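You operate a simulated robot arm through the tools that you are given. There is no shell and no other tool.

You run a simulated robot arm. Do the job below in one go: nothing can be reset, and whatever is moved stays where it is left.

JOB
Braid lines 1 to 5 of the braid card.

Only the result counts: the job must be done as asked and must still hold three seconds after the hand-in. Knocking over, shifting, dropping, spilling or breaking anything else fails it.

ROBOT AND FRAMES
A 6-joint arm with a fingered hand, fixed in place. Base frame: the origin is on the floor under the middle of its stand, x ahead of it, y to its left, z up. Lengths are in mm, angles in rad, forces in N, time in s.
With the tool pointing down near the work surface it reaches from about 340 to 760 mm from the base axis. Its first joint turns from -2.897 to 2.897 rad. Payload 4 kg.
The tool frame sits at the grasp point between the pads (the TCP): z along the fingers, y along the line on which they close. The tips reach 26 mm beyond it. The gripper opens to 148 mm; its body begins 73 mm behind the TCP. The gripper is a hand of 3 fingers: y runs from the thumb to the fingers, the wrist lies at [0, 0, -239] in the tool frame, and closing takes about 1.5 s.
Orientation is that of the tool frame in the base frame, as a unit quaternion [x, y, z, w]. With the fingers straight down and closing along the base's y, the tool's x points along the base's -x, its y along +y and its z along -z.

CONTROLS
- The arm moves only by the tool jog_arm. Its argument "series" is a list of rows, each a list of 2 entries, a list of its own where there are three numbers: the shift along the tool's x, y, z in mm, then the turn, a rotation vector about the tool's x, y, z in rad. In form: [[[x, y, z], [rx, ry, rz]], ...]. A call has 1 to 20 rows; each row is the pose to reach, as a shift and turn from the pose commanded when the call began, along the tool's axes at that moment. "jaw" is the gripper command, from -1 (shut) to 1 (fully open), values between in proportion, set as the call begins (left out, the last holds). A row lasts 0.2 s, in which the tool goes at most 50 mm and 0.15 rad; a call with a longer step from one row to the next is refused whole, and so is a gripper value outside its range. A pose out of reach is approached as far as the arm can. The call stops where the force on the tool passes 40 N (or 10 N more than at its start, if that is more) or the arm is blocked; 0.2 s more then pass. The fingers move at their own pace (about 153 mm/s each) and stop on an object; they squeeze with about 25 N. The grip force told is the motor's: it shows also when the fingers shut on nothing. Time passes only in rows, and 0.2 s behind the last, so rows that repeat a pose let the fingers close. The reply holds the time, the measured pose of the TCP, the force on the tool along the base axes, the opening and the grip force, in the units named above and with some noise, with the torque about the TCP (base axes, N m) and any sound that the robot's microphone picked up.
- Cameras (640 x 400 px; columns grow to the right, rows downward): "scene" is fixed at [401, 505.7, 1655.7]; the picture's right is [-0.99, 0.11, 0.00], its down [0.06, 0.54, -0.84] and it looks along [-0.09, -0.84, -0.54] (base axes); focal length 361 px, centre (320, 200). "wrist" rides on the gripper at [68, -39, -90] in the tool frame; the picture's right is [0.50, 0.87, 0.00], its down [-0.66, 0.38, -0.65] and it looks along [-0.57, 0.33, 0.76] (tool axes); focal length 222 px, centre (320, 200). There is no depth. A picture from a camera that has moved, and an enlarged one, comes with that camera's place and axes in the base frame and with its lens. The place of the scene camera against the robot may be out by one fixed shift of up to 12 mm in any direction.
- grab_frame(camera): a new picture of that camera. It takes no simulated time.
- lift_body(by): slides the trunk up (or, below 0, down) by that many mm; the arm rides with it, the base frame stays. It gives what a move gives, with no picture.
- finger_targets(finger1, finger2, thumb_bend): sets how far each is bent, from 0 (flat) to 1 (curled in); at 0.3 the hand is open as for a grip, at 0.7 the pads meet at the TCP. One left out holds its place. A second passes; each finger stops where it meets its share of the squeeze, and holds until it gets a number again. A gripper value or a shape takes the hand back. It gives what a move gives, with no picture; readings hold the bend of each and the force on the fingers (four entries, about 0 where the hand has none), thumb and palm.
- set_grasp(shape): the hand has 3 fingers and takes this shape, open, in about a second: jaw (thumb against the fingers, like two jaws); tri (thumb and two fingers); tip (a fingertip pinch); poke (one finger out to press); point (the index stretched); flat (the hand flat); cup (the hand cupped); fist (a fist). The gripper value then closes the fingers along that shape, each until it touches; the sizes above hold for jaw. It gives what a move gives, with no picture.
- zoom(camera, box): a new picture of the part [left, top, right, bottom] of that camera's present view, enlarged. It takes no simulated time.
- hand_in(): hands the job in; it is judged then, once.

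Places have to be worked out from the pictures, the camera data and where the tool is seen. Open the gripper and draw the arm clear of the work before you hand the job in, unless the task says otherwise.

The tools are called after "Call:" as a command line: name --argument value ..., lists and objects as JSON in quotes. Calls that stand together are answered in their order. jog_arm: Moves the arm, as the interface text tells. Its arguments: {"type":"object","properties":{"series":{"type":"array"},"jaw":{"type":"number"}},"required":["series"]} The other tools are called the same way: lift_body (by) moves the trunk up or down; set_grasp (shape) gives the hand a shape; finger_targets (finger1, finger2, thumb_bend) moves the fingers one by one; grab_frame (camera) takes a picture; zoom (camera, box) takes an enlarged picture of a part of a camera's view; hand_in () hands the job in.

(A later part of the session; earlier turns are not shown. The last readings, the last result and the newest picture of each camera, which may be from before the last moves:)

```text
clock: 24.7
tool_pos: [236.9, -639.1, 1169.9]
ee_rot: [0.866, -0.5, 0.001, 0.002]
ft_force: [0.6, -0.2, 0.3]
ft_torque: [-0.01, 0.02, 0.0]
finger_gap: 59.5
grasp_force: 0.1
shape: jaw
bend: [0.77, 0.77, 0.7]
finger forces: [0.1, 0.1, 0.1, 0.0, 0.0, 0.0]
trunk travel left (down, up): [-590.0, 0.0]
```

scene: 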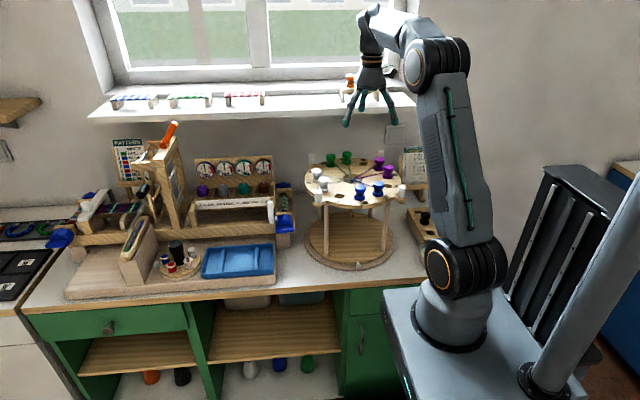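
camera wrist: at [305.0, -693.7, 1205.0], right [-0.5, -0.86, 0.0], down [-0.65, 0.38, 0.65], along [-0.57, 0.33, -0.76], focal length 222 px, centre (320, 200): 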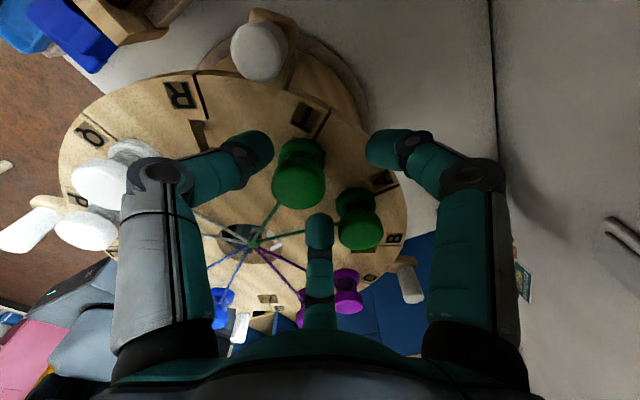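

Back at (237, -639, 1170) with no limit flagged. Now I lower the trunk 45 mm and check.

Call:
lift_body --by -45

Call:
zoom --camera "wrist" --box '[200, 80, 440, 230]'

Call:
zoom --camera "scene" --box '[300, 110, 400, 180]'

```text
clock: 25.6
tool_pos: [238.7, -639.6, 1125.1]
ee_rot: [0.866, -0.5, 0.001, 0.001]
ft_force: [0.3, -0.1, 0.5]
ft_torque: [-0.02, 0.03, 0.02]
finger_gap: 59.4
grasp_force: 0.0
shape: jaw
bend: [0.77, 0.77, 0.7]
finger forces: [0.0, 0.0, 0.0, 0.1, 0.0, 0.1]
trunk travel left (down, up): [-545.0, 45.0]
```

```text
2.67 times, centred on (320, 155) of wrist
camera zoom: at [303.5, -678.5, 1214.8], right [-0.5, -0.86, 0.0], down [-0.65, 0.38, 0.65], along [-0.56, 0.33, -0.76], focal length 592 px, centre (320, 320)
```

zoom: 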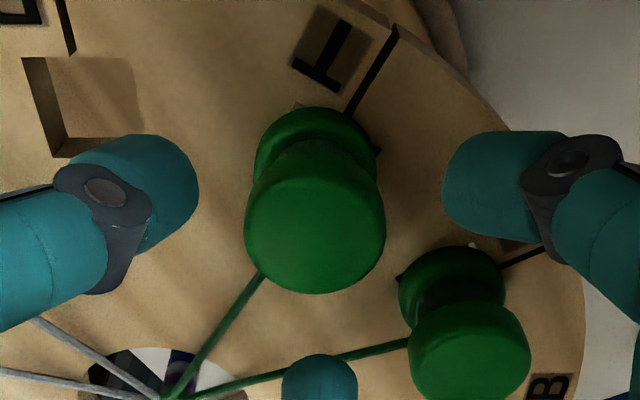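

```text
5.71 times, centred on (350, 145) of scene
camera zoom: at [401.0, 505.7, 1655.7], right [-0.99, 0.11, 0.0], down [0.06, 0.54, -0.84], along [-0.09, -0.84, -0.54], focal length 2061 px, centre (149, 514)
```

zoom: 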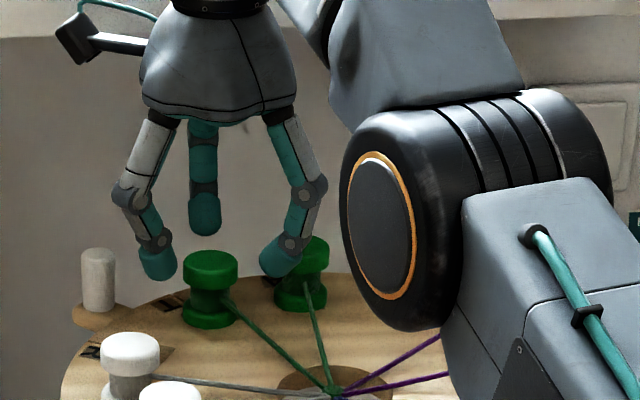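

The fingertips surround T's head evenly. The bobbin is within about 1.5 mm of the hand axis. I'll lower 19 mm more and then close.

Call:
lift_body --by -19

Call:
zoom --camera "wrist" --box '[200, 80, 440, 230]'

Call:
zoom --camera "scene" --box '[310, 125, 370, 170]'

```text
clock: 26.3
tool_pos: [237.6, -639.0, 1105.9]
ee_rot: [0.866, -0.501, 0.001, 0.002]
ft_force: [1.0, -0.4, -0.4]
ft_torque: [0.02, 0.0, -0.01]
finger_gap: 59.6
grasp_force: 0.1
shape: jaw
bend: [0.77, 0.77, 0.7]
finger forces: [0.0, 0.0, 0.0, 0.0, 0.0, 0.1]
trunk travel left (down, up): [-526.0, 64.0]
```

```text
2.67 times, centred on (320, 155) of wrist
camera zoom: at [303.5, -678.5, 1195.8], right [-0.5, -0.86, 0.0], down [-0.65, 0.38, 0.65], along [-0.56, 0.33, -0.76], focal length 592 px, centre (320, 320)
```

zoom: 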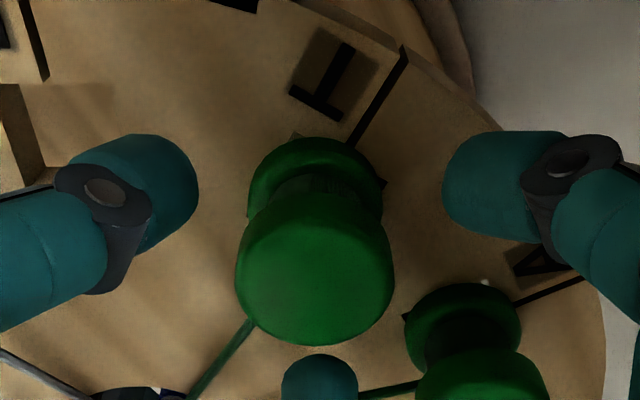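

```text
8.89 times, centred on (340, 148) of scene
camera zoom: at [401.0, 505.7, 1655.7], right [-0.99, 0.11, 0.0], down [0.06, 0.54, -0.84], along [-0.09, -0.84, -0.54], focal length 3207 px, centre (142, 667)
```

zoom: 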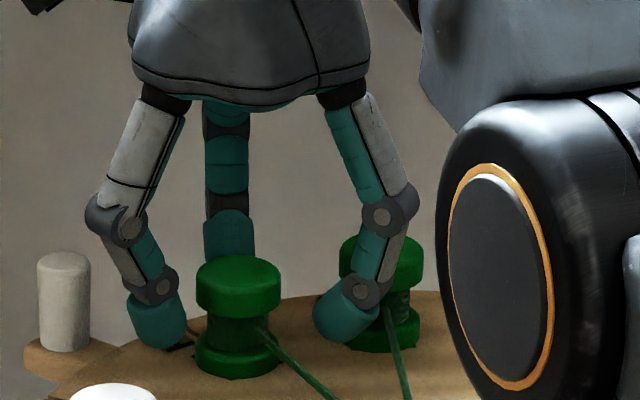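

The tips are at waist/head level around T. Closing the hand on it now.

Call:
jog_arm --series '[[[0, 0, 0], [0, 0, 0]], [[0, 0, 0], [0, 0, 0]], [[0, 0, 0], [0, 0, 0]], [[0, 0, 0], [0, 0, 0]], [[0, 0, 0], [0, 0, 0]], [[0, 0, 0], [0, 0, 0]]]' --jaw -1.0

Call:
zoom --camera "wrist" --box '[200, 80, 440, 230]'

Call:
zoom --camera "scene" --box '[310, 125, 370, 170]'

```text
clock: 27.7
tool_pos: [238.2, -638.5, 1105.7]
ee_rot: [0.865, -0.501, 0.001, 0.001]
ft_force: [-0.1, -1.0, -0.9]
ft_torque: [0.03, -0.01, 0.02]
finger_gap: 28.6
grasp_force: 24.6
shape: jaw
bend: [0.75, 0.75, 0.7]
finger forces: [22.4, 22.1, 0.0, 0.0, 22.1, 0.1]
trunk travel left (down, up): [-526.0, 64.0]
```

```text
2.67 times, centred on (320, 155) of wrist
camera zoom: at [303.5, -678.6, 1195.7], right [-0.5, -0.86, 0.0], down [-0.65, 0.38, 0.65], along [-0.56, 0.33, -0.76], focal length 592 px, centre (320, 320)
```

zoom: 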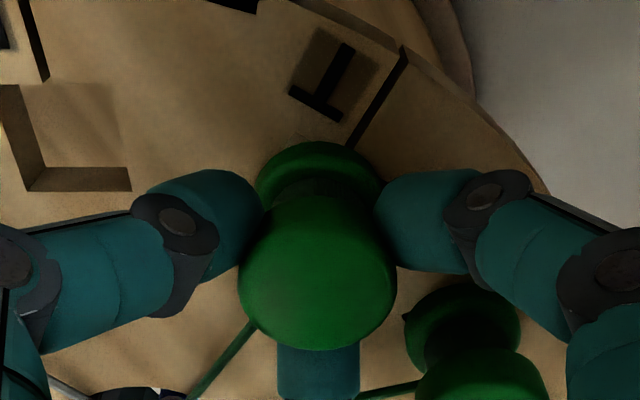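

```text
8.89 times, centred on (340, 148) of scene
camera zoom: at [401.0, 505.7, 1655.7], right [-0.99, 0.11, 0.0], down [0.06, 0.54, -0.84], along [-0.09, -0.84, -0.54], focal length 3207 px, centre (142, 667)
```

zoom: 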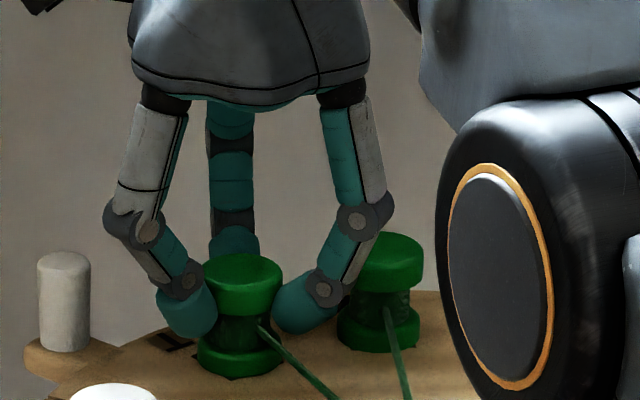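

Gripped well (22 N per finger, tips hooked under the head). I'll lift with the trunk, first 20 mm, and check.

Call:
lift_body --by 20

Call:
zoom --camera "scene" --box '[300, 120, 400, 195]'

```text
clock: 28.4
tool_pos: [238.0, -638.7, 1125.3]
ee_rot: [0.866, -0.501, 0.001, 0.002]
ft_force: [1.1, 0.2, -1.0]
ft_torque: [-0.02, 0.01, 0.07]
finger_gap: 28.5
grasp_force: 24.9
shape: jaw
bend: [0.75, 0.75, 0.7]
finger forces: [22.5, 22.1, 0.0, 0.0, 22.1, 0.1]
trunk travel left (down, up): [-546.0, 44.0]
```

```text
5.33 times, centred on (350, 158) of scene
camera zoom: at [401.0, 505.7, 1655.7], right [-0.99, 0.11, 0.0], down [0.06, 0.54, -0.84], along [-0.09, -0.84, -0.54], focal length 1924 px, centre (160, 427)
```

zoom: 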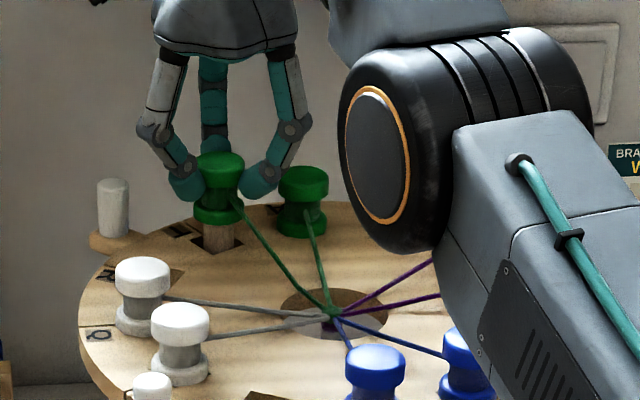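

The bobbin lifts cleanly with its wooden peg coming out of the hole. I'll continue lifting 42 mm.

Call:
lift_body --by 42

Call:
zoom --camera "scene" --box '[290, 110, 410, 200]'

Call:
grab_frame --camera "wrist"

```text
clock: 29.2
tool_pos: [236.9, -639.6, 1167.8]
ee_rot: [0.866, -0.501, 0.001, 0.002]
ft_force: [0.7, -0.4, -0.6]
ft_torque: [-0.03, 0.02, 0.0]
finger_gap: 28.7
grasp_force: 24.4
shape: jaw
bend: [0.75, 0.75, 0.7]
finger forces: [22.5, 22.0, 0.0, 0.0, 22.1, 0.0]
trunk travel left (down, up): [-588.0, 2.0]
```

```text
4.44 times, centred on (350, 155) of scene
camera zoom: at [401.0, 505.7, 1655.7], right [-0.99, 0.11, 0.0], down [0.06, 0.54, -0.84], along [-0.09, -0.84, -0.54], focal length 1603 px, centre (187, 400)
```

zoom: 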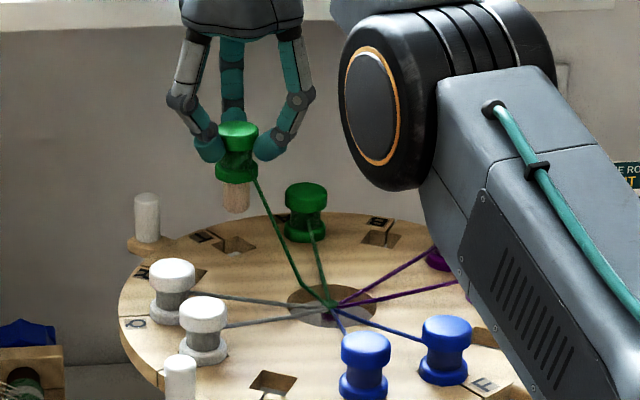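

```text
taken
camera wrist: at [303.6, -678.7, 1257.6], right [-0.5, -0.86, 0.0], down [-0.65, 0.38, 0.65], along [-0.56, 0.33, -0.76], focal length 222 px, centre (320, 200)
```

wrist: 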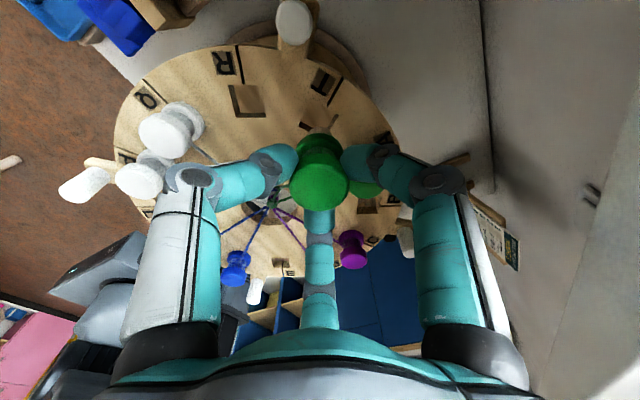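

T's bobbin is up and held, with its thread still running to the knot. For L the arm needs a lower trunk, so I'll go inward in stages, jogging inward and up and then lowering the trunk. The yaw turns gradually toward 80°.

Call:
jog_arm --series '[[[-11, -6, -10], [0, 0, 0.05]], [[-22, -13, -18], [0, 0, 0.1]], [[-32, -19, -26], [0, 0, 0.15]], [[-42.7, -25.3, -32], [0, 0, 0.209]], [[-42.7, -25.3, -32], [0, 0, 0.209]]]'

Call:
zoom --camera "scene" --box '[290, 80, 450, 200]'

```text
clock: 30.4
tool_pos: [238.5, -588.9, 1199.2]
ee_rot: [0.809, -0.588, 0.001, 0.001]
ft_force: [-0.1, 0.3, -0.5]
ft_torque: [0.0, 0.0, -0.01]
finger_gap: 28.6
grasp_force: 24.9
shape: jaw
bend: [0.75, 0.75, 0.7]
finger forces: [22.5, 22.1, 0.1, 0.0, 22.3, 0.0]
trunk travel left (down, up): [-588.0, 2.0]
```

```text
3.33 times, centred on (370, 140) of scene
camera zoom: at [401.0, 505.7, 1655.7], right [-0.99, 0.11, 0.0], down [0.06, 0.54, -0.84], along [-0.09, -0.84, -0.54], focal length 1202 px, centre (153, 400)
```

zoom: 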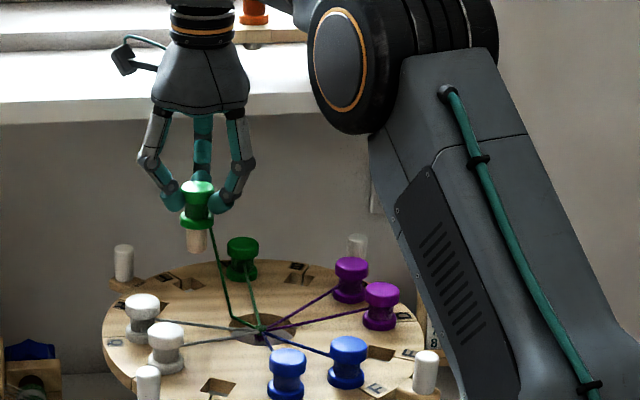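

Now lower the trunk 32 mm and take the second inward stage.

Call:
lift_body --by -32

Call:
jog_arm --series '[[[-14, -4.3, -10], [0, 0, 0.06]], [[-28, -8.6, -20], [0, 0, 0.12]], [[-42, -13, -30], [0, 0, 0.18]], [[-56.3, -17.25, -37], [0, 0, 0.227]], [[-56.3, -17.25, -37], [0, 0, 0.227]]]'

```text
clock: 31.2
tool_pos: [239.8, -589.1, 1167.4]
ee_rot: [0.808, -0.589, 0.002, 0.002]
ft_force: [-0.4, 0.1, -0.5]
ft_torque: [-0.02, 0.02, 0.03]
finger_gap: 28.6
grasp_force: 25.3
shape: jaw
bend: [0.75, 0.75, 0.7]
finger forces: [22.5, 22.1, 0.0, 0.0, 22.2, 0.0]
trunk travel left (down, up): [-556.0, 34.0]
```

```text
clock: 32.4
tool_pos: [238.8, -531.7, 1204.8]
ee_rot: [0.736, -0.677, 0.001, 0.001]
ft_force: [-0.2, 0.1, -0.1]
ft_torque: [0.0, 0.02, -0.02]
finger_gap: 28.4
grasp_force: 24.5
shape: jaw
bend: [0.75, 0.75, 0.7]
finger forces: [22.5, 22.0, 0.0, 0.0, 22.2, 0.0]
trunk travel left (down, up): [-556.0, 34.0]
```

Second stage done. Now I lower the trunk 37 mm, then take the third stage to above L (237.5, -431), arriving with ψ≈80°.

Call:
lift_body --by -37

Call:
jog_arm --series '[[[-17, -1.2, -8], [0, 0, 0.05]], [[-34, -2.4, -16], [0, 0, 0.1]], [[-51, -3.6, -24], [0, 0, 0.15]], [[-68, -4.8, -32], [0, 0, 0.2]], [[-85, -6, -40], [0, 0, 0.258]], [[-100.4, -7.1, -44], [0, 0, 0.258]], [[-100.4, -7.1, -44], [0, 0, 0.258]]]'

Call:
zoom --camera "scene" --box '[290, 80, 450, 220]'

Call:
grab_frame --camera "wrist"

```text
clock: 33.2
tool_pos: [238.8, -532.6, 1166.0]
ee_rot: [0.736, -0.677, 0.001, 0.001]
ft_force: [-0.7, -1.0, -0.3]
ft_torque: [0.02, 0.02, -0.02]
finger_gap: 28.5
grasp_force: 25.2
shape: jaw
bend: [0.75, 0.75, 0.7]
finger forces: [22.5, 22.1, 0.0, 0.0, 22.2, 0.0]
trunk travel left (down, up): [-519.0, 71.0]
```

```text
clock: 34.8
tool_pos: [237.8, -430.6, 1210.1]
ee_rot: [-0.643, 0.766, -0.001, -0.001]
ft_force: [-0.7, -0.7, -1.6]
ft_torque: [0.02, 0.0, 0.0]
finger_gap: 28.5
grasp_force: 25.6
shape: jaw
bend: [0.75, 0.75, 0.7]
finger forces: [22.5, 22.1, 0.0, 0.0, 22.2, 0.0]
trunk travel left (down, up): [-519.0, 71.0]
```

```text
2.86 times, centred on (370, 150) of scene
camera zoom: at [401.0, 505.7, 1655.7], right [-0.99, 0.11, 0.0], down [0.06, 0.54, -0.84], along [-0.09, -0.84, -0.54], focal length 1031 px, centre (177, 343)
```

zoom: 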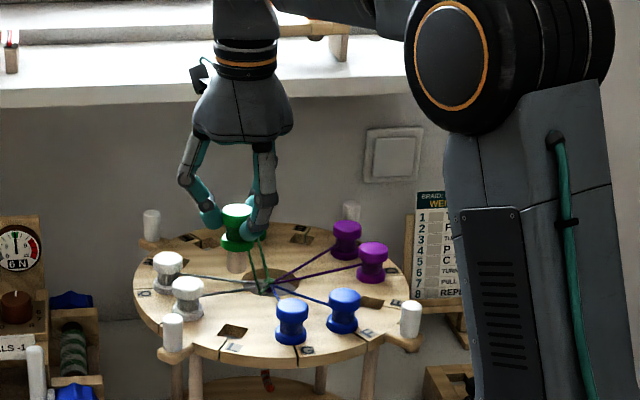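

```text
taken
camera wrist: at [262.5, -503.7, 1300.5], right [-0.94, -0.34, 0.0], down [-0.26, 0.71, 0.65], along [-0.22, 0.61, -0.76], focal length 222 px, centre (320, 200)
```

wrist: 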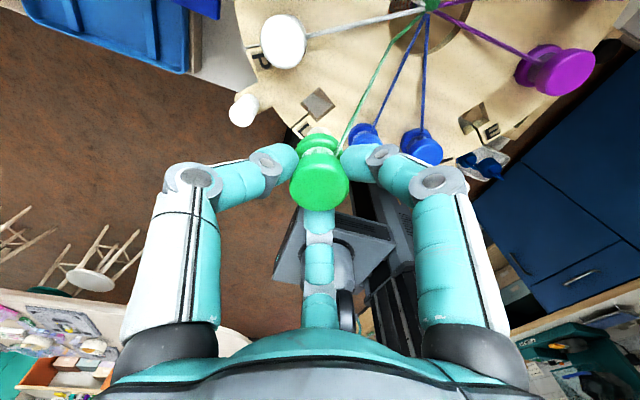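

I'm above L at (237.8, -430.6, 1210). I'll lower the trunk 45 mm to TCP≈1165 and zoom to check the L socket against the peg.

Call:
lift_body --by -50

Call:
zoom --camera "wrist" --box '[230, 50, 430, 220]'

Call:
zoom --camera "scene" --box '[315, 140, 395, 215]'

```text
clock: 35.7
tool_pos: [237.4, -431.0, 1160.3]
ee_rot: [-0.644, 0.765, -0.002, -0.001]
ft_force: [0.3, 0.0, -0.5]
ft_torque: [0.0, 0.01, -0.01]
finger_gap: 28.5
grasp_force: 24.9
shape: jaw
bend: [0.75, 0.75, 0.7]
finger forces: [22.5, 22.0, 0.0, 0.0, 22.2, 0.1]
trunk travel left (down, up): [-469.0, 121.0]
```

```text
2.35 times, centred on (330, 135) of wrist
camera zoom: at [262.5, -504.0, 1250.4], right [-0.94, -0.34, 0.0], down [-0.26, 0.71, 0.65], along [-0.22, 0.61, -0.76], focal length 523 px, centre (296, 353)
```

zoom: 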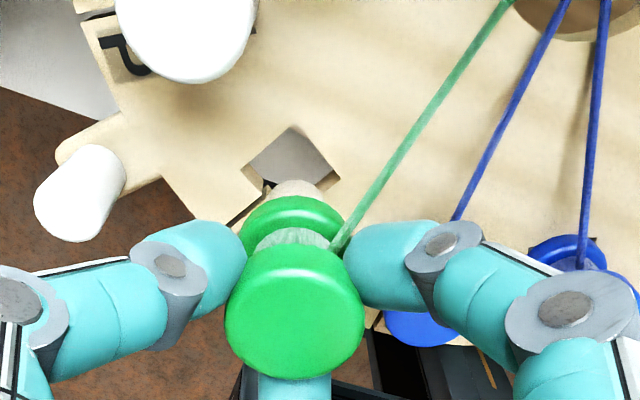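

```text
5.33 times, centred on (355, 178) of scene
camera zoom: at [401.0, 505.7, 1655.7], right [-0.99, 0.11, 0.0], down [0.06, 0.54, -0.84], along [-0.09, -0.84, -0.54], focal length 1924 px, centre (133, 320)
```

zoom: 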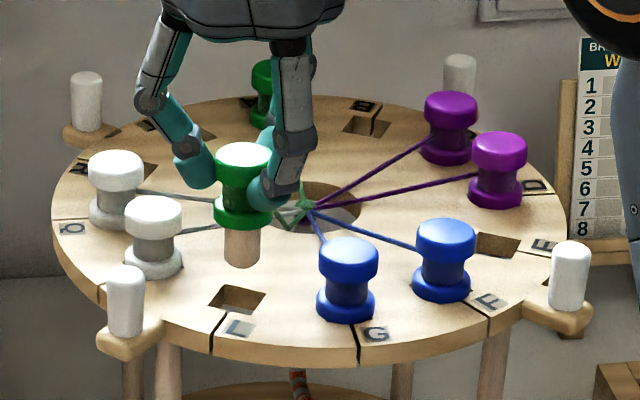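

The peg (~17 mm) is about 2 mm off-centre from the 25 mm square hole. I'll shift by about (+2, +0.7) mm, lower the trunk 28 mm so the peg just enters, and check.

Call:
jog_arm --series '[[[-1.04, -1.85, 0], [0, 0, 0]], [[-1.04, -1.85, 0], [0, 0, 0]]]'

Call:
lift_body --by -30

Call:
zoom --camera "wrist" --box '[230, 50, 430, 220]'

Call:
zoom --camera "scene" --box '[315, 140, 395, 215]'

```text
clock: 36.3
tool_pos: [239.5, -431.3, 1160.1]
ee_rot: [-0.643, 0.766, -0.001, -0.002]
ft_force: [0.5, -0.6, -1.6]
ft_torque: [-0.02, 0.02, -0.02]
finger_gap: 28.4
grasp_force: 25.1
shape: jaw
bend: [0.75, 0.75, 0.7]
finger forces: [22.4, 22.1, 0.1, 0.0, 22.2, 0.0]
trunk travel left (down, up): [-469.0, 121.0]
```

```text
clock: 37.0
tool_pos: [239.4, -430.4, 1129.7]
ee_rot: [-0.643, 0.766, -0.002, -0.001]
ft_force: [0.1, 0.5, -0.7]
ft_torque: [0.03, -0.03, -0.01]
finger_gap: 28.7
grasp_force: 24.9
shape: jaw
bend: [0.75, 0.75, 0.7]
finger forces: [22.5, 22.1, 0.0, 0.0, 22.1, 0.0]
trunk travel left (down, up): [-439.0, 151.0]
```

```text
2.35 times, centred on (330, 135) of wrist
camera zoom: at [264.4, -503.8, 1219.7], right [-0.94, -0.34, 0.0], down [-0.26, 0.71, 0.65], along [-0.22, 0.61, -0.76], focal length 523 px, centre (296, 353)
```

zoom: 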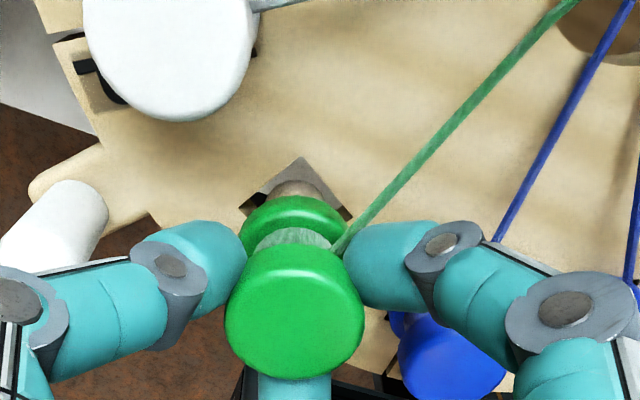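

```text
5.33 times, centred on (355, 178) of scene
camera zoom: at [401.0, 505.7, 1655.7], right [-0.99, 0.11, 0.0], down [0.06, 0.54, -0.84], along [-0.09, -0.84, -0.54], focal length 1924 px, centre (133, 320)
```

zoom: 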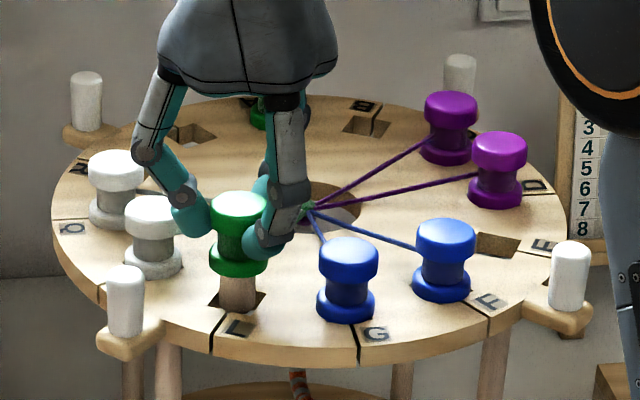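

The peg is centred in the hole and starting in. I'll lower the remaining ~23 mm.

Call:
lift_body --by -22

Call:
zoom --camera "scene" --box '[315, 150, 375, 215]'

Call:
zoom --camera "wrist" --box '[230, 50, 430, 220]'

```text
clock: 37.7
tool_pos: [240.0, -429.8, 1106.7]
ee_rot: [-0.643, 0.766, -0.002, -0.001]
ft_force: [-0.6, -0.1, -0.9]
ft_torque: [0.01, 0.03, 0.01]
finger_gap: 28.6
grasp_force: 25.1
shape: jaw
bend: [0.75, 0.75, 0.7]
finger forces: [22.5, 22.0, 0.0, 0.0, 22.2, 0.0]
trunk travel left (down, up): [-417.0, 173.0]
```

```text
6.15 times, centred on (345, 182) of scene
camera zoom: at [401.0, 505.7, 1655.7], right [-0.99, 0.11, 0.0], down [0.06, 0.54, -0.84], along [-0.09, -0.84, -0.54], focal length 2220 px, centre (166, 308)
```

zoom: 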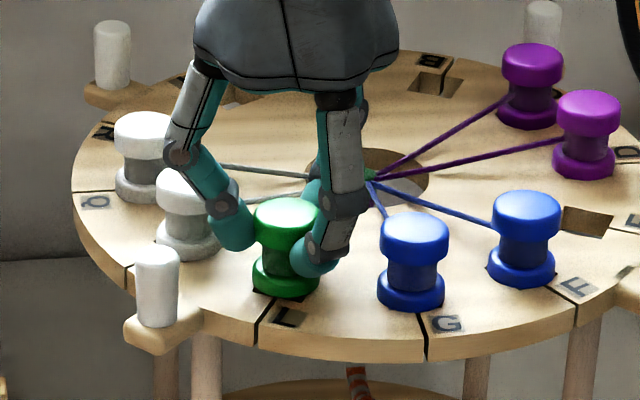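

```text
2.35 times, centred on (330, 135) of wrist
camera zoom: at [264.4, -503.8, 1197.7], right [-0.94, -0.34, 0.0], down [-0.26, 0.71, 0.65], along [-0.22, 0.61, -0.76], focal length 523 px, centre (296, 353)
```

zoom: 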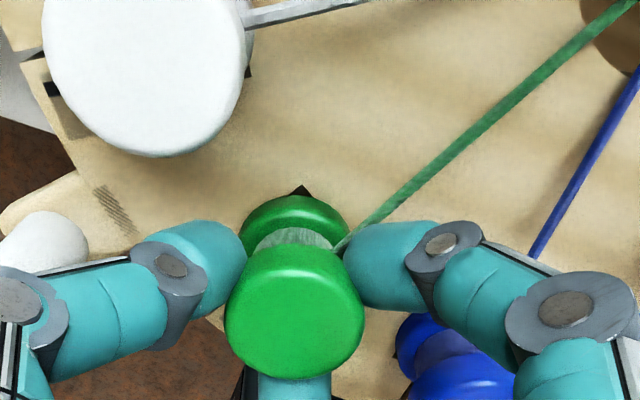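

Nearly seated (TCP 1106.7 vs 1105.7 at pick). I'll lower 1 mm more, then open modestly to release (gap ~52).

Call:
lift_body --by -1.2

Call:
jog_arm --series '[[[0, 0, 0], [0, 0, 0]], [[0, 0, 0], [0, 0, 0]], [[0, 0, 0], [0, 0, 0]], [[0, 0, 0], [0, 0, 0]]]' --jaw -0.28

Call:
zoom --camera "wrist" --box '[200, 50, 440, 220]'

Call:
zoom --camera "scene" --box '[315, 150, 375, 215]'

```text
clock: 38.2
tool_pos: [239.4, -430.9, 1106.9]
ee_rot: [-0.643, 0.766, -0.002, 0.0]
ft_force: [-0.2, -0.4, -0.9]
ft_torque: [-0.01, -0.02, -0.02]
finger_gap: 28.4
grasp_force: 24.7
shape: jaw
bend: [0.75, 0.75, 0.7]
finger forces: [22.5, 22.1, 0.0, 0.1, 22.2, 0.1]
trunk travel left (down, up): [-416.0, 174.0]
```

```text
clock: 39.2
tool_pos: [239.4, -429.7, 1106.1]
ee_rot: [-0.644, 0.765, -0.002, -0.001]
ft_force: [-0.9, -0.4, 0.3]
ft_torque: [0.01, 0.0, 0.03]
finger_gap: 53.0
grasp_force: 0.0
shape: jaw
bend: [0.77, 0.77, 0.7]
finger forces: [0.1, 0.0, 0.0, 0.0, 0.1, 0.0]
trunk travel left (down, up): [-416.0, 174.0]
```

```text
2.35 times, centred on (320, 135) of wrist
camera zoom: at [264.4, -503.8, 1196.6], right [-0.94, -0.34, 0.0], down [-0.26, 0.71, 0.65], along [-0.22, 0.61, -0.76], focal length 523 px, centre (320, 353)
```

zoom: 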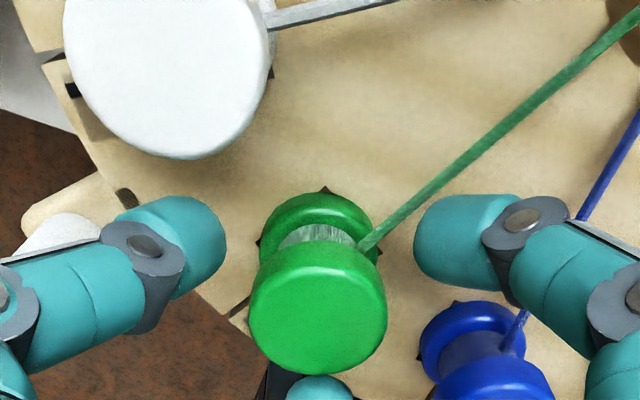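

```text
6.15 times, centred on (345, 182) of scene
camera zoom: at [401.0, 505.7, 1655.7], right [-0.99, 0.11, 0.0], down [0.06, 0.54, -0.84], along [-0.09, -0.84, -0.54], focal length 2220 px, centre (166, 308)
```

zoom: 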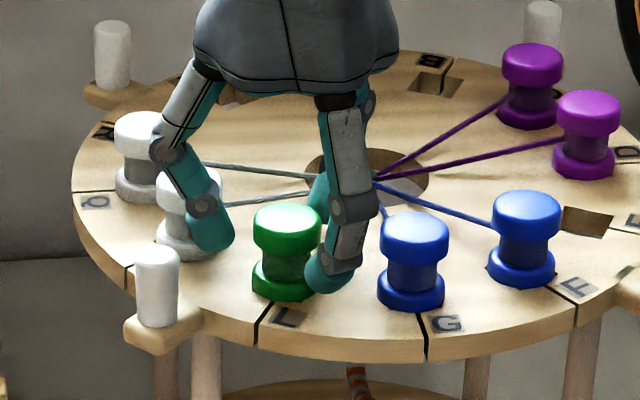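

The green bobbin sits seated in L. I'll raise straight up with the trunk and check that it stays.

Call:
lift_body --by 70

Call:
zoom --camera "scene" --box '[295, 140, 415, 215]'

Call:
grab_frame --camera "wrist"

```text
clock: 40.3
tool_pos: [240.0, -430.7, 1176.3]
ee_rot: [-0.644, 0.765, -0.001, -0.001]
ft_force: [-0.7, 0.7, 0.3]
ft_torque: [0.0, 0.0, 0.01]
finger_gap: 53.3
grasp_force: 0.1
shape: jaw
bend: [0.77, 0.77, 0.7]
finger forces: [0.1, 0.0, 0.0, 0.1, 0.0, 0.0]
trunk travel left (down, up): [-486.0, 104.0]
```

```text
5.33 times, centred on (355, 178) of scene
camera zoom: at [401.0, 505.7, 1655.7], right [-0.99, 0.11, 0.0], down [0.06, 0.54, -0.84], along [-0.09, -0.84, -0.54], focal length 1924 px, centre (133, 320)
```

zoom: 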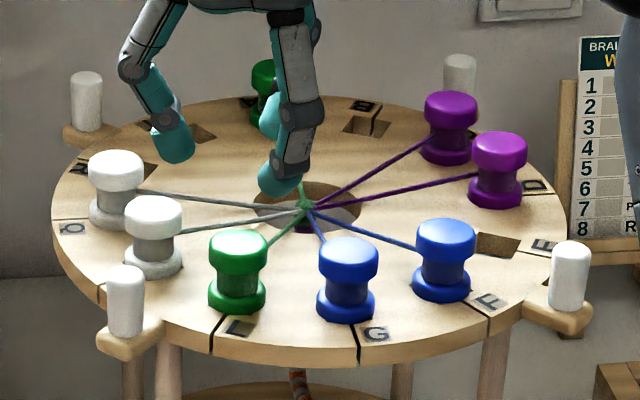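

```text
taken
camera wrist: at [264.5, -503.8, 1266.5], right [-0.94, -0.34, 0.0], down [-0.26, 0.71, 0.65], along [-0.22, 0.61, -0.76], focal length 222 px, centre (320, 200)
```

wrist: 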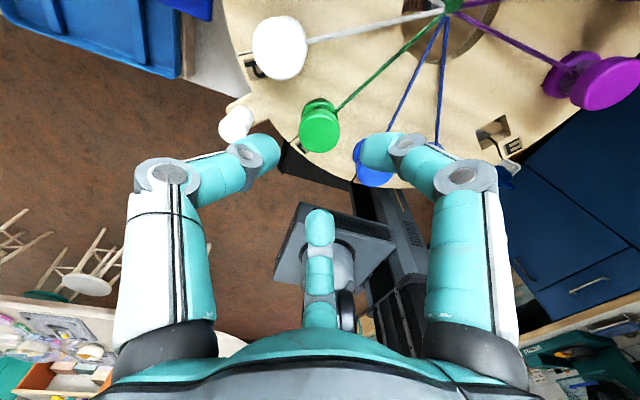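

Line 1 is done: green now sits in L and all else is undisturbed. Next is line 2: I move over F (≈118, -431) with ψ→50° at the same safe height.

Call:
jog_arm --series '[[[3.6, 20, 0], [0, 0, 0.087]], [[7.2, 40, 0], [0, 0, 0.175]], [[10.8, 60, 0], [0, 0, 0.262]], [[14.4, 80, 0], [0, 0, 0.349]], [[18, 100, 0], [0, 0, 0.436]], [[21.5, 120, 0], [0, 0, 0.524]], [[21.5, 120, 0], [0, 0, 0.524]]]' --jaw -0.2

Call:
zoom --camera "wrist" --box '[200, 50, 440, 220]'

Call:
zoom --camera "scene" --box '[290, 90, 450, 220]'

```text
clock: 41.9
tool_pos: [117.6, -431.6, 1177.3]
ee_rot: [-0.423, 0.906, -0.001, -0.001]
ft_force: [-0.4, -0.1, -0.1]
ft_torque: [0.02, -0.01, -0.03]
finger_gap: 58.5
grasp_force: 0.1
shape: jaw
bend: [0.77, 0.77, 0.7]
finger forces: [0.0, 0.1, 0.0, 0.0, 0.0, 0.0]
trunk travel left (down, up): [-486.0, 104.0]
```

```text
2.35 times, centred on (320, 135) of wrist
camera zoom: at [101.7, -508.6, 1266.9], right [-0.98, 0.17, 0.0], down [0.13, 0.75, 0.65], along [0.11, 0.64, -0.76], focal length 523 px, centre (320, 353)
```

zoom: 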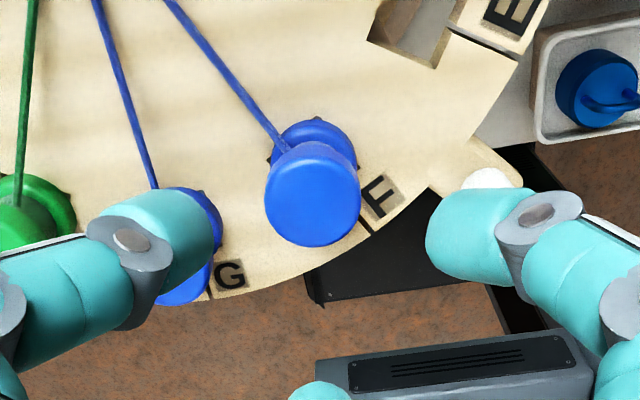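

```text
3.08 times, centred on (370, 155) of scene
camera zoom: at [401.0, 505.7, 1655.7], right [-0.99, 0.11, 0.0], down [0.06, 0.54, -0.84], along [-0.09, -0.84, -0.54], focal length 1110 px, centre (166, 338)
```

zoom: 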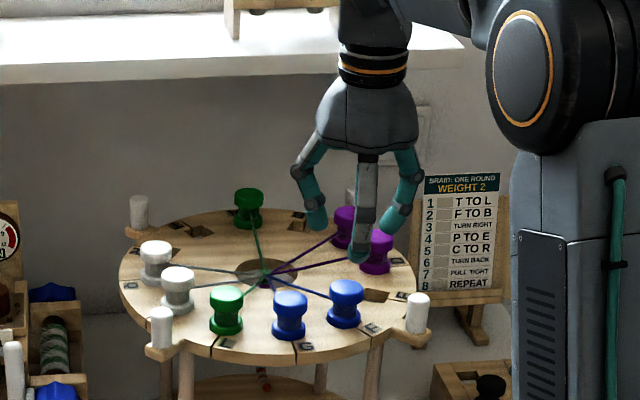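

The F bobbin is about 2.3 mm to +x of the hand axis. I'll correct that, then lower with the trunk in two steps to grip height.

Call:
jog_arm --series '[[[-1.63, -1.63, 0], [0, 0, 0]], [[-1.63, -1.63, 0], [0, 0, 0]]]'

Call:
lift_body --by -50

Call:
zoom --camera "wrist" --box '[200, 50, 440, 220]'

Call:
zoom --camera "scene" --box '[330, 130, 410, 205]'

```text
clock: 42.5
tool_pos: [119.8, -430.5, 1176.7]
ee_rot: [-0.423, 0.906, -0.001, 0.0]
ft_force: [-0.3, 0.0, 1.3]
ft_torque: [-0.04, 0.0, -0.01]
finger_gap: 58.9
grasp_force: 0.1
shape: jaw
bend: [0.77, 0.77, 0.7]
finger forces: [0.0, 0.0, 0.0, 0.1, 0.0, 0.0]
trunk travel left (down, up): [-486.0, 104.0]
```

```text
clock: 43.4
tool_pos: [118.7, -431.8, 1126.3]
ee_rot: [-0.423, 0.906, -0.001, 0.0]
ft_force: [-0.4, -0.6, 0.2]
ft_torque: [0.01, 0.0, 0.0]
finger_gap: 58.7
grasp_force: 0.0
shape: jaw
bend: [0.77, 0.77, 0.7]
finger forces: [0.0, 0.1, 0.0, 0.0, 0.0, 0.1]
trunk travel left (down, up): [-436.0, 154.0]
```

```text
2.35 times, centred on (320, 135) of wrist
camera zoom: at [104.8, -508.4, 1216.6], right [-0.99, 0.17, 0.0], down [0.13, 0.75, 0.65], along [0.11, 0.64, -0.76], focal length 523 px, centre (320, 353)
```

zoom: 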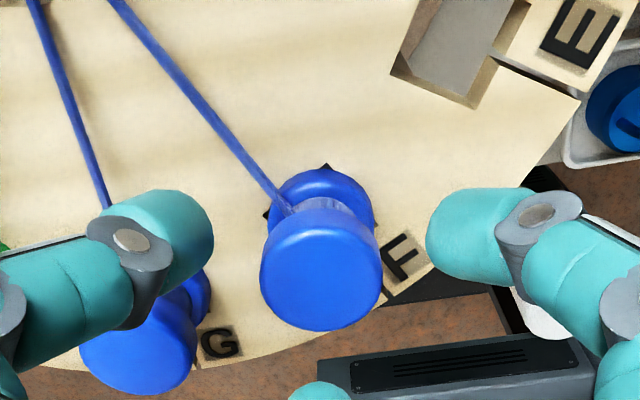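

```text
5.33 times, centred on (370, 168) of scene
camera zoom: at [401.0, 505.7, 1655.7], right [-0.99, 0.11, 0.0], down [0.06, 0.54, -0.84], along [-0.09, -0.84, -0.54], focal length 1924 px, centre (53, 373)
```

zoom: 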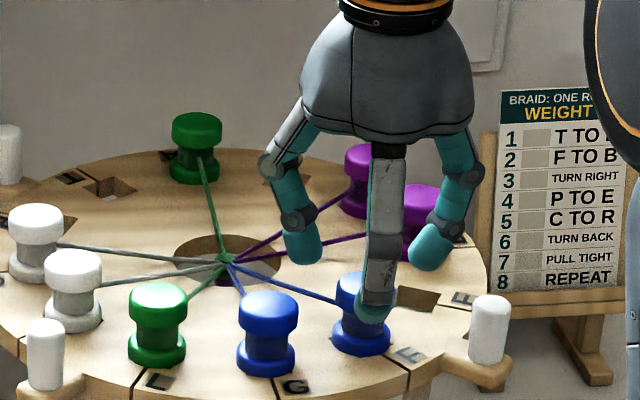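

F's head is now centred (column 320). I'll lower the last 20 mm and close.

Call:
lift_body --by -20.5

Call:
jog_arm --series '[[[0, 0, 0], [0, 0, 0]], [[0, 0, 0], [0, 0, 0]], [[0, 0, 0], [0, 0, 0]], [[0, 0, 0], [0, 0, 0]], [[0, 0, 0], [0, 0, 0]], [[0, 0, 0], [0, 0, 0]]]' --jaw -1.0

Call:
zoom --camera "wrist" --box '[200, 50, 440, 220]'

Call:
zoom --camera "scene" --box '[330, 130, 410, 205]'

```text
clock: 44.1
tool_pos: [119.3, -431.7, 1106.6]
ee_rot: [-0.424, 0.906, -0.002, -0.001]
ft_force: [0.0, -0.8, -0.6]
ft_torque: [0.03, -0.02, 0.01]
finger_gap: 58.6
grasp_force: 0.1
shape: jaw
bend: [0.77, 0.77, 0.7]
finger forces: [0.0, 0.0, 0.0, 0.1, 0.0, 0.0]
trunk travel left (down, up): [-415.0, 175.0]
```

```text
clock: 45.5
tool_pos: [119.9, -431.3, 1105.6]
ee_rot: [-0.423, 0.906, -0.001, -0.001]
ft_force: [0.0, -0.4, -1.0]
ft_torque: [-0.04, 0.03, 0.01]
finger_gap: 28.1
grasp_force: 24.7
shape: jaw
bend: [0.75, 0.75, 0.7]
finger forces: [22.1, 22.3, 0.0, 0.0, 22.2, 0.0]
trunk travel left (down, up): [-415.0, 175.0]
```

```text
2.35 times, centred on (320, 135) of wrist
camera zoom: at [104.8, -508.5, 1196.1], right [-0.99, 0.17, 0.0], down [0.13, 0.75, 0.65], along [0.11, 0.64, -0.76], focal length 523 px, centre (320, 353)
```

zoom: 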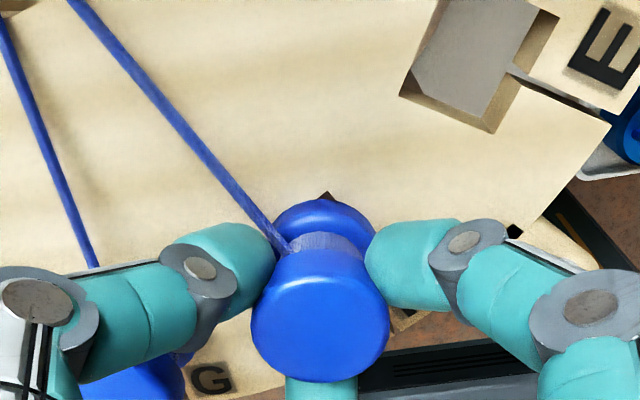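

```text
5.33 times, centred on (370, 168) of scene
camera zoom: at [401.0, 505.7, 1655.7], right [-0.99, 0.11, 0.0], down [0.06, 0.54, -0.84], along [-0.09, -0.84, -0.54], focal length 1924 px, centre (53, 373)
```

zoom: 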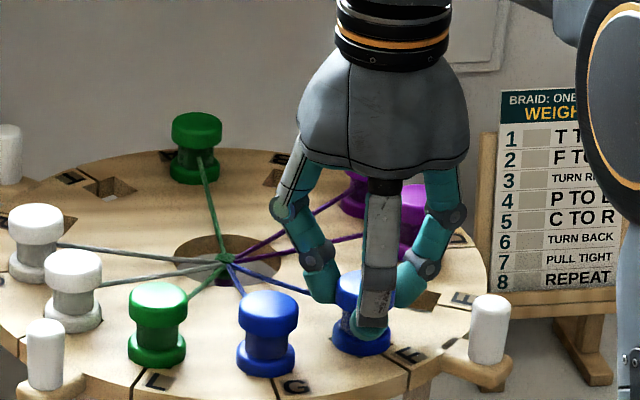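

F's bobbin is gripped. I'll lift it in two trunk steps and check the thread.

Call:
lift_body --by 30

Call:
lift_body --by 52

Call:
zoom --camera "scene" --box '[290, 100, 450, 220]'

```text
clock: 46.3
tool_pos: [120.0, -432.0, 1136.7]
ee_rot: [-0.423, 0.906, -0.001, -0.001]
ft_force: [-0.1, -0.7, -0.7]
ft_torque: [0.03, -0.03, 0.01]
finger_gap: 28.0
grasp_force: 24.7
shape: jaw
bend: [0.75, 0.75, 0.7]
finger forces: [22.0, 22.3, 0.0, 0.0, 22.2, 0.0]
trunk travel left (down, up): [-445.0, 145.0]
```

```text
clock: 47.2
tool_pos: [119.9, -431.4, 1187.9]
ee_rot: [-0.423, 0.906, -0.001, -0.001]
ft_force: [-0.7, -0.6, -0.7]
ft_torque: [0.0, -0.01, 0.01]
finger_gap: 28.3
grasp_force: 24.5
shape: jaw
bend: [0.75, 0.75, 0.7]
finger forces: [21.9, 22.4, 0.0, 0.1, 22.4, 0.1]
trunk travel left (down, up): [-497.0, 93.0]
```

```text
3.33 times, centred on (370, 160) of scene
camera zoom: at [401.0, 505.7, 1655.7], right [-0.99, 0.11, 0.0], down [0.06, 0.54, -0.84], along [-0.09, -0.84, -0.54], focal length 1202 px, centre (153, 333)
```

zoom: 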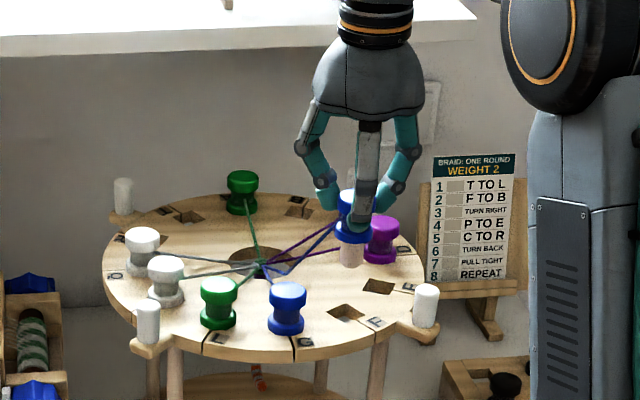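

Lifted with thread intact. Now stage A toward B, moving outward over D/C's threads while turning the yaw to +80° (which keeps the camera box away from the sill later).

Call:
jog_arm --series '[[[13.7, -11.3, 4], [0, 0, -0.1]], [[27.4, -22.5, 8], [0, 0, -0.2]], [[41, -33.8, 12], [0, 0, -0.3]], [[54.7, -45, 17], [0, 0, -0.4]], [[68.4, -56.3, 21], [0, 0, -0.524]], [[68.4, -56.3, 21], [0, 0, -0.524]]]'

Call:
lift_body --by 30

```text
clock: 48.6
tool_pos: [121.7, -521.4, 1168.0]
ee_rot: [-0.644, 0.765, -0.002, -0.001]
ft_force: [0.4, 0.0, -0.7]
ft_torque: [0.0, 0.01, -0.01]
finger_gap: 28.3
grasp_force: 24.5
shape: jaw
bend: [0.75, 0.75, 0.7]
finger forces: [22.1, 22.4, 0.1, 0.0, 22.3, 0.0]
trunk travel left (down, up): [-497.0, 93.0]
```

```text
clock: 49.3
tool_pos: [121.5, -521.1, 1198.4]
ee_rot: [-0.644, 0.765, -0.002, -0.001]
ft_force: [0.3, -0.3, -1.2]
ft_torque: [0.01, 0.01, 0.0]
finger_gap: 27.9
grasp_force: 25.0
shape: jaw
bend: [0.75, 0.75, 0.7]
finger forces: [22.1, 22.3, 0.0, 0.0, 22.4, 0.0]
trunk travel left (down, up): [-527.0, 63.0]
```

Stage B: outward to y≈-580 and down, yaw to 110°.

Call:
jog_arm --series '[[[11.7, -1.8, 6], [0, 0, -0.1]], [[23.4, -3.5, 12], [0, 0, -0.2]], [[35, -5.3, 18], [0, 0, -0.3]], [[46.7, -7, 25], [0, 0, -0.41]], [[58.4, -8.8, 31], [0, 0, -0.524]], [[58.4, -8.8, 31], [0, 0, -0.524]]]'

Call:
lift_body --by 30

Call:
zoom --camera "scene" --box '[290, 80, 450, 200]'

```text
clock: 50.7
tool_pos: [119.1, -580.8, 1167.5]
ee_rot: [0.82, -0.573, 0.001, 0.001]
ft_force: [-0.1, -0.6, -1.6]
ft_torque: [0.03, 0.03, 0.02]
finger_gap: 28.1
grasp_force: 25.3
shape: jaw
bend: [0.75, 0.75, 0.7]
finger forces: [22.1, 22.4, 0.0, 0.0, 22.3, 0.0]
trunk travel left (down, up): [-527.0, 63.0]
```

```text
clock: 51.5
tool_pos: [119.9, -580.8, 1197.4]
ee_rot: [0.82, -0.573, 0.001, 0.001]
ft_force: [-0.6, -0.3, -0.4]
ft_torque: [-0.04, 0.01, 0.0]
finger_gap: 28.1
grasp_force: 24.9
shape: jaw
bend: [0.75, 0.75, 0.7]
finger forces: [22.1, 22.4, 0.0, 0.0, 22.4, 0.0]
trunk travel left (down, up): [-557.0, 33.0]
```

```text
3.33 times, centred on (370, 140) of scene
camera zoom: at [401.0, 505.7, 1655.7], right [-0.99, 0.11, 0.0], down [0.06, 0.54, -0.84], along [-0.09, -0.84, -0.54], focal length 1202 px, centre (153, 400)
```

zoom: 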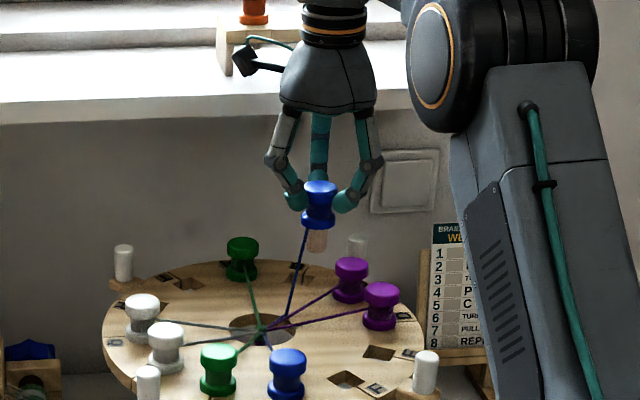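

Stage C: to above B (≈119.5, -639.5) with yaw 138°.

Call:
jog_arm --series '[[[11, 4.1, 6], [0, 0, -0.1]], [[22, 8.2, 12], [0, 0, -0.2]], [[33, 12.3, 18], [0, 0, -0.3]], [[44, 16.4, 24], [0, 0, -0.4]], [[55, 20.5, 30], [0, 0, -0.489]], [[55, 20.5, 30], [0, 0, -0.489]]]'

Call:
grab_frame --camera "wrist"

Call:
zoom --camera "scene" --box '[290, 80, 450, 200]'

```text
clock: 52.9
tool_pos: [119.9, -637.1, 1166.8]
ee_rot: [0.934, -0.357, 0.0, 0.001]
ft_force: [-0.3, -0.5, -1.1]
ft_torque: [-0.02, -0.01, -0.04]
finger_gap: 28.1
grasp_force: 25.2
shape: jaw
bend: [0.75, 0.75, 0.7]
finger forces: [22.0, 22.3, 0.1, 0.0, 22.4, 0.0]
trunk travel left (down, up): [-557.0, 33.0]
```

```text
taken
camera wrist: at [193.9, -653.8, 1257.3], right [-0.2, -0.98, 0.0], down [-0.74, 0.16, 0.65], along [-0.64, 0.13, -0.76], focal length 222 px, centre (320, 200)
```

wrist: 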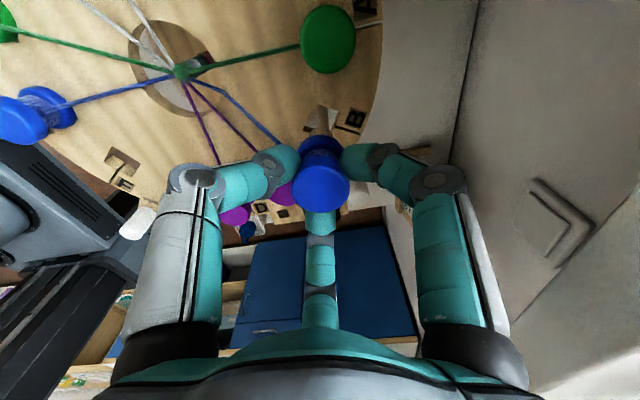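

```text
3.33 times, centred on (370, 140) of scene
camera zoom: at [401.0, 505.7, 1655.7], right [-0.99, 0.11, 0.0], down [0.06, 0.54, -0.84], along [-0.09, -0.84, -0.54], focal length 1202 px, centre (153, 400)
```

zoom: 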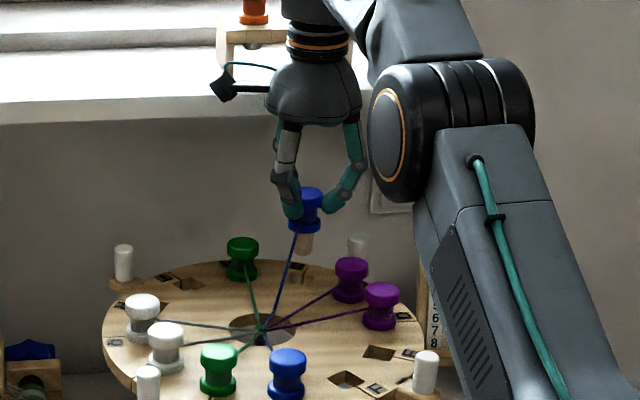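

Reached above B with no limits. I'll zoom to check the B hole against the peg.

Call:
zoom --camera "wrist" --box '[220, 70, 420, 220]'

```text
2.67 times, centred on (320, 145) of wrist
camera zoom: at [193.9, -653.8, 1257.3], right [-0.2, -0.98, 0.0], down [-0.74, 0.16, 0.65], along [-0.64, 0.13, -0.76], focal length 592 px, centre (320, 347)
```

zoom: 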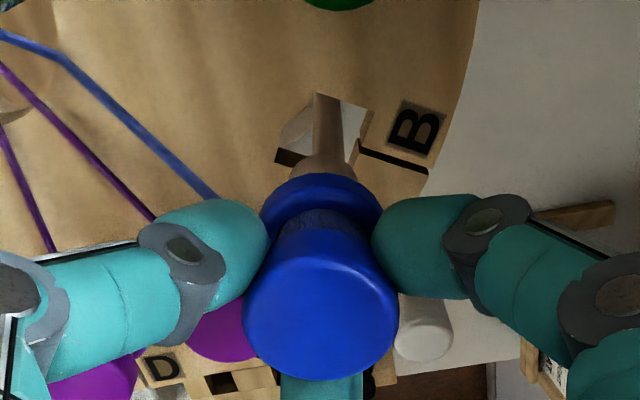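

The hole is about (+2, -2.4) mm from the peg axis. I'll shift accordingly, lower 28 mm, and re-check.

Call:
jog_arm --series '[[[3.4, 0.2, 0], [0, 0, 0]], [[3.4, 0.2, 0], [0, 0, 0]]]'

Call:
lift_body --by -26

Call:
zoom --camera "wrist" --box '[220, 70, 420, 220]'

Call:
zoom --camera "scene" --box '[330, 130, 410, 190]'

```text
clock: 53.5
tool_pos: [122.9, -639.4, 1168.1]
ee_rot: [0.934, -0.357, 0.0, 0.0]
ft_force: [0.6, 0.0, -1.7]
ft_torque: [-0.02, 0.03, -0.02]
finger_gap: 28.0
grasp_force: 24.6
shape: jaw
bend: [0.75, 0.75, 0.7]
finger forces: [22.1, 22.4, 0.0, 0.0, 22.5, 0.1]
trunk travel left (down, up): [-557.0, 33.0]
```

```text
clock: 54.2
tool_pos: [122.4, -640.2, 1141.5]
ee_rot: [0.934, -0.357, 0.001, 0.002]
ft_force: [-0.7, -1.2, -0.4]
ft_torque: [0.0, 0.02, -0.01]
finger_gap: 27.9
grasp_force: 24.6
shape: jaw
bend: [0.75, 0.75, 0.7]
finger forces: [22.1, 22.4, 0.0, 0.0, 22.3, 0.1]
trunk travel left (down, up): [-531.0, 59.0]
```

```text
2.67 times, centred on (320, 145) of wrist
camera zoom: at [196.2, -656.4, 1231.8], right [-0.21, -0.98, 0.0], down [-0.74, 0.16, 0.65], along [-0.64, 0.13, -0.76], focal length 592 px, centre (320, 347)
```

zoom: 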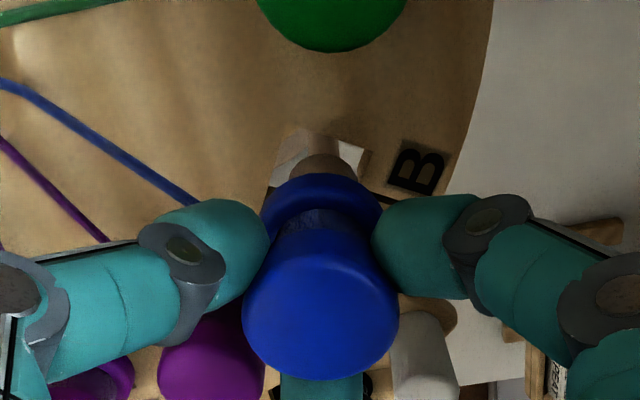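

```text
6.67 times, centred on (370, 160) of scene
camera zoom: at [401.0, 505.7, 1655.7], right [-0.99, 0.11, 0.0], down [0.06, 0.54, -0.84], along [-0.09, -0.84, -0.54], focal length 2405 px, centre (-13, 467)
```

zoom: 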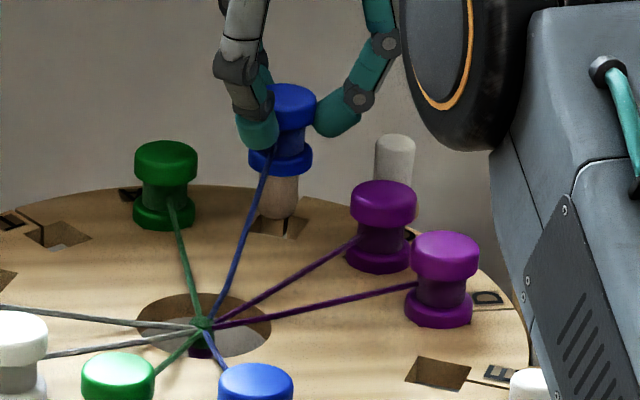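

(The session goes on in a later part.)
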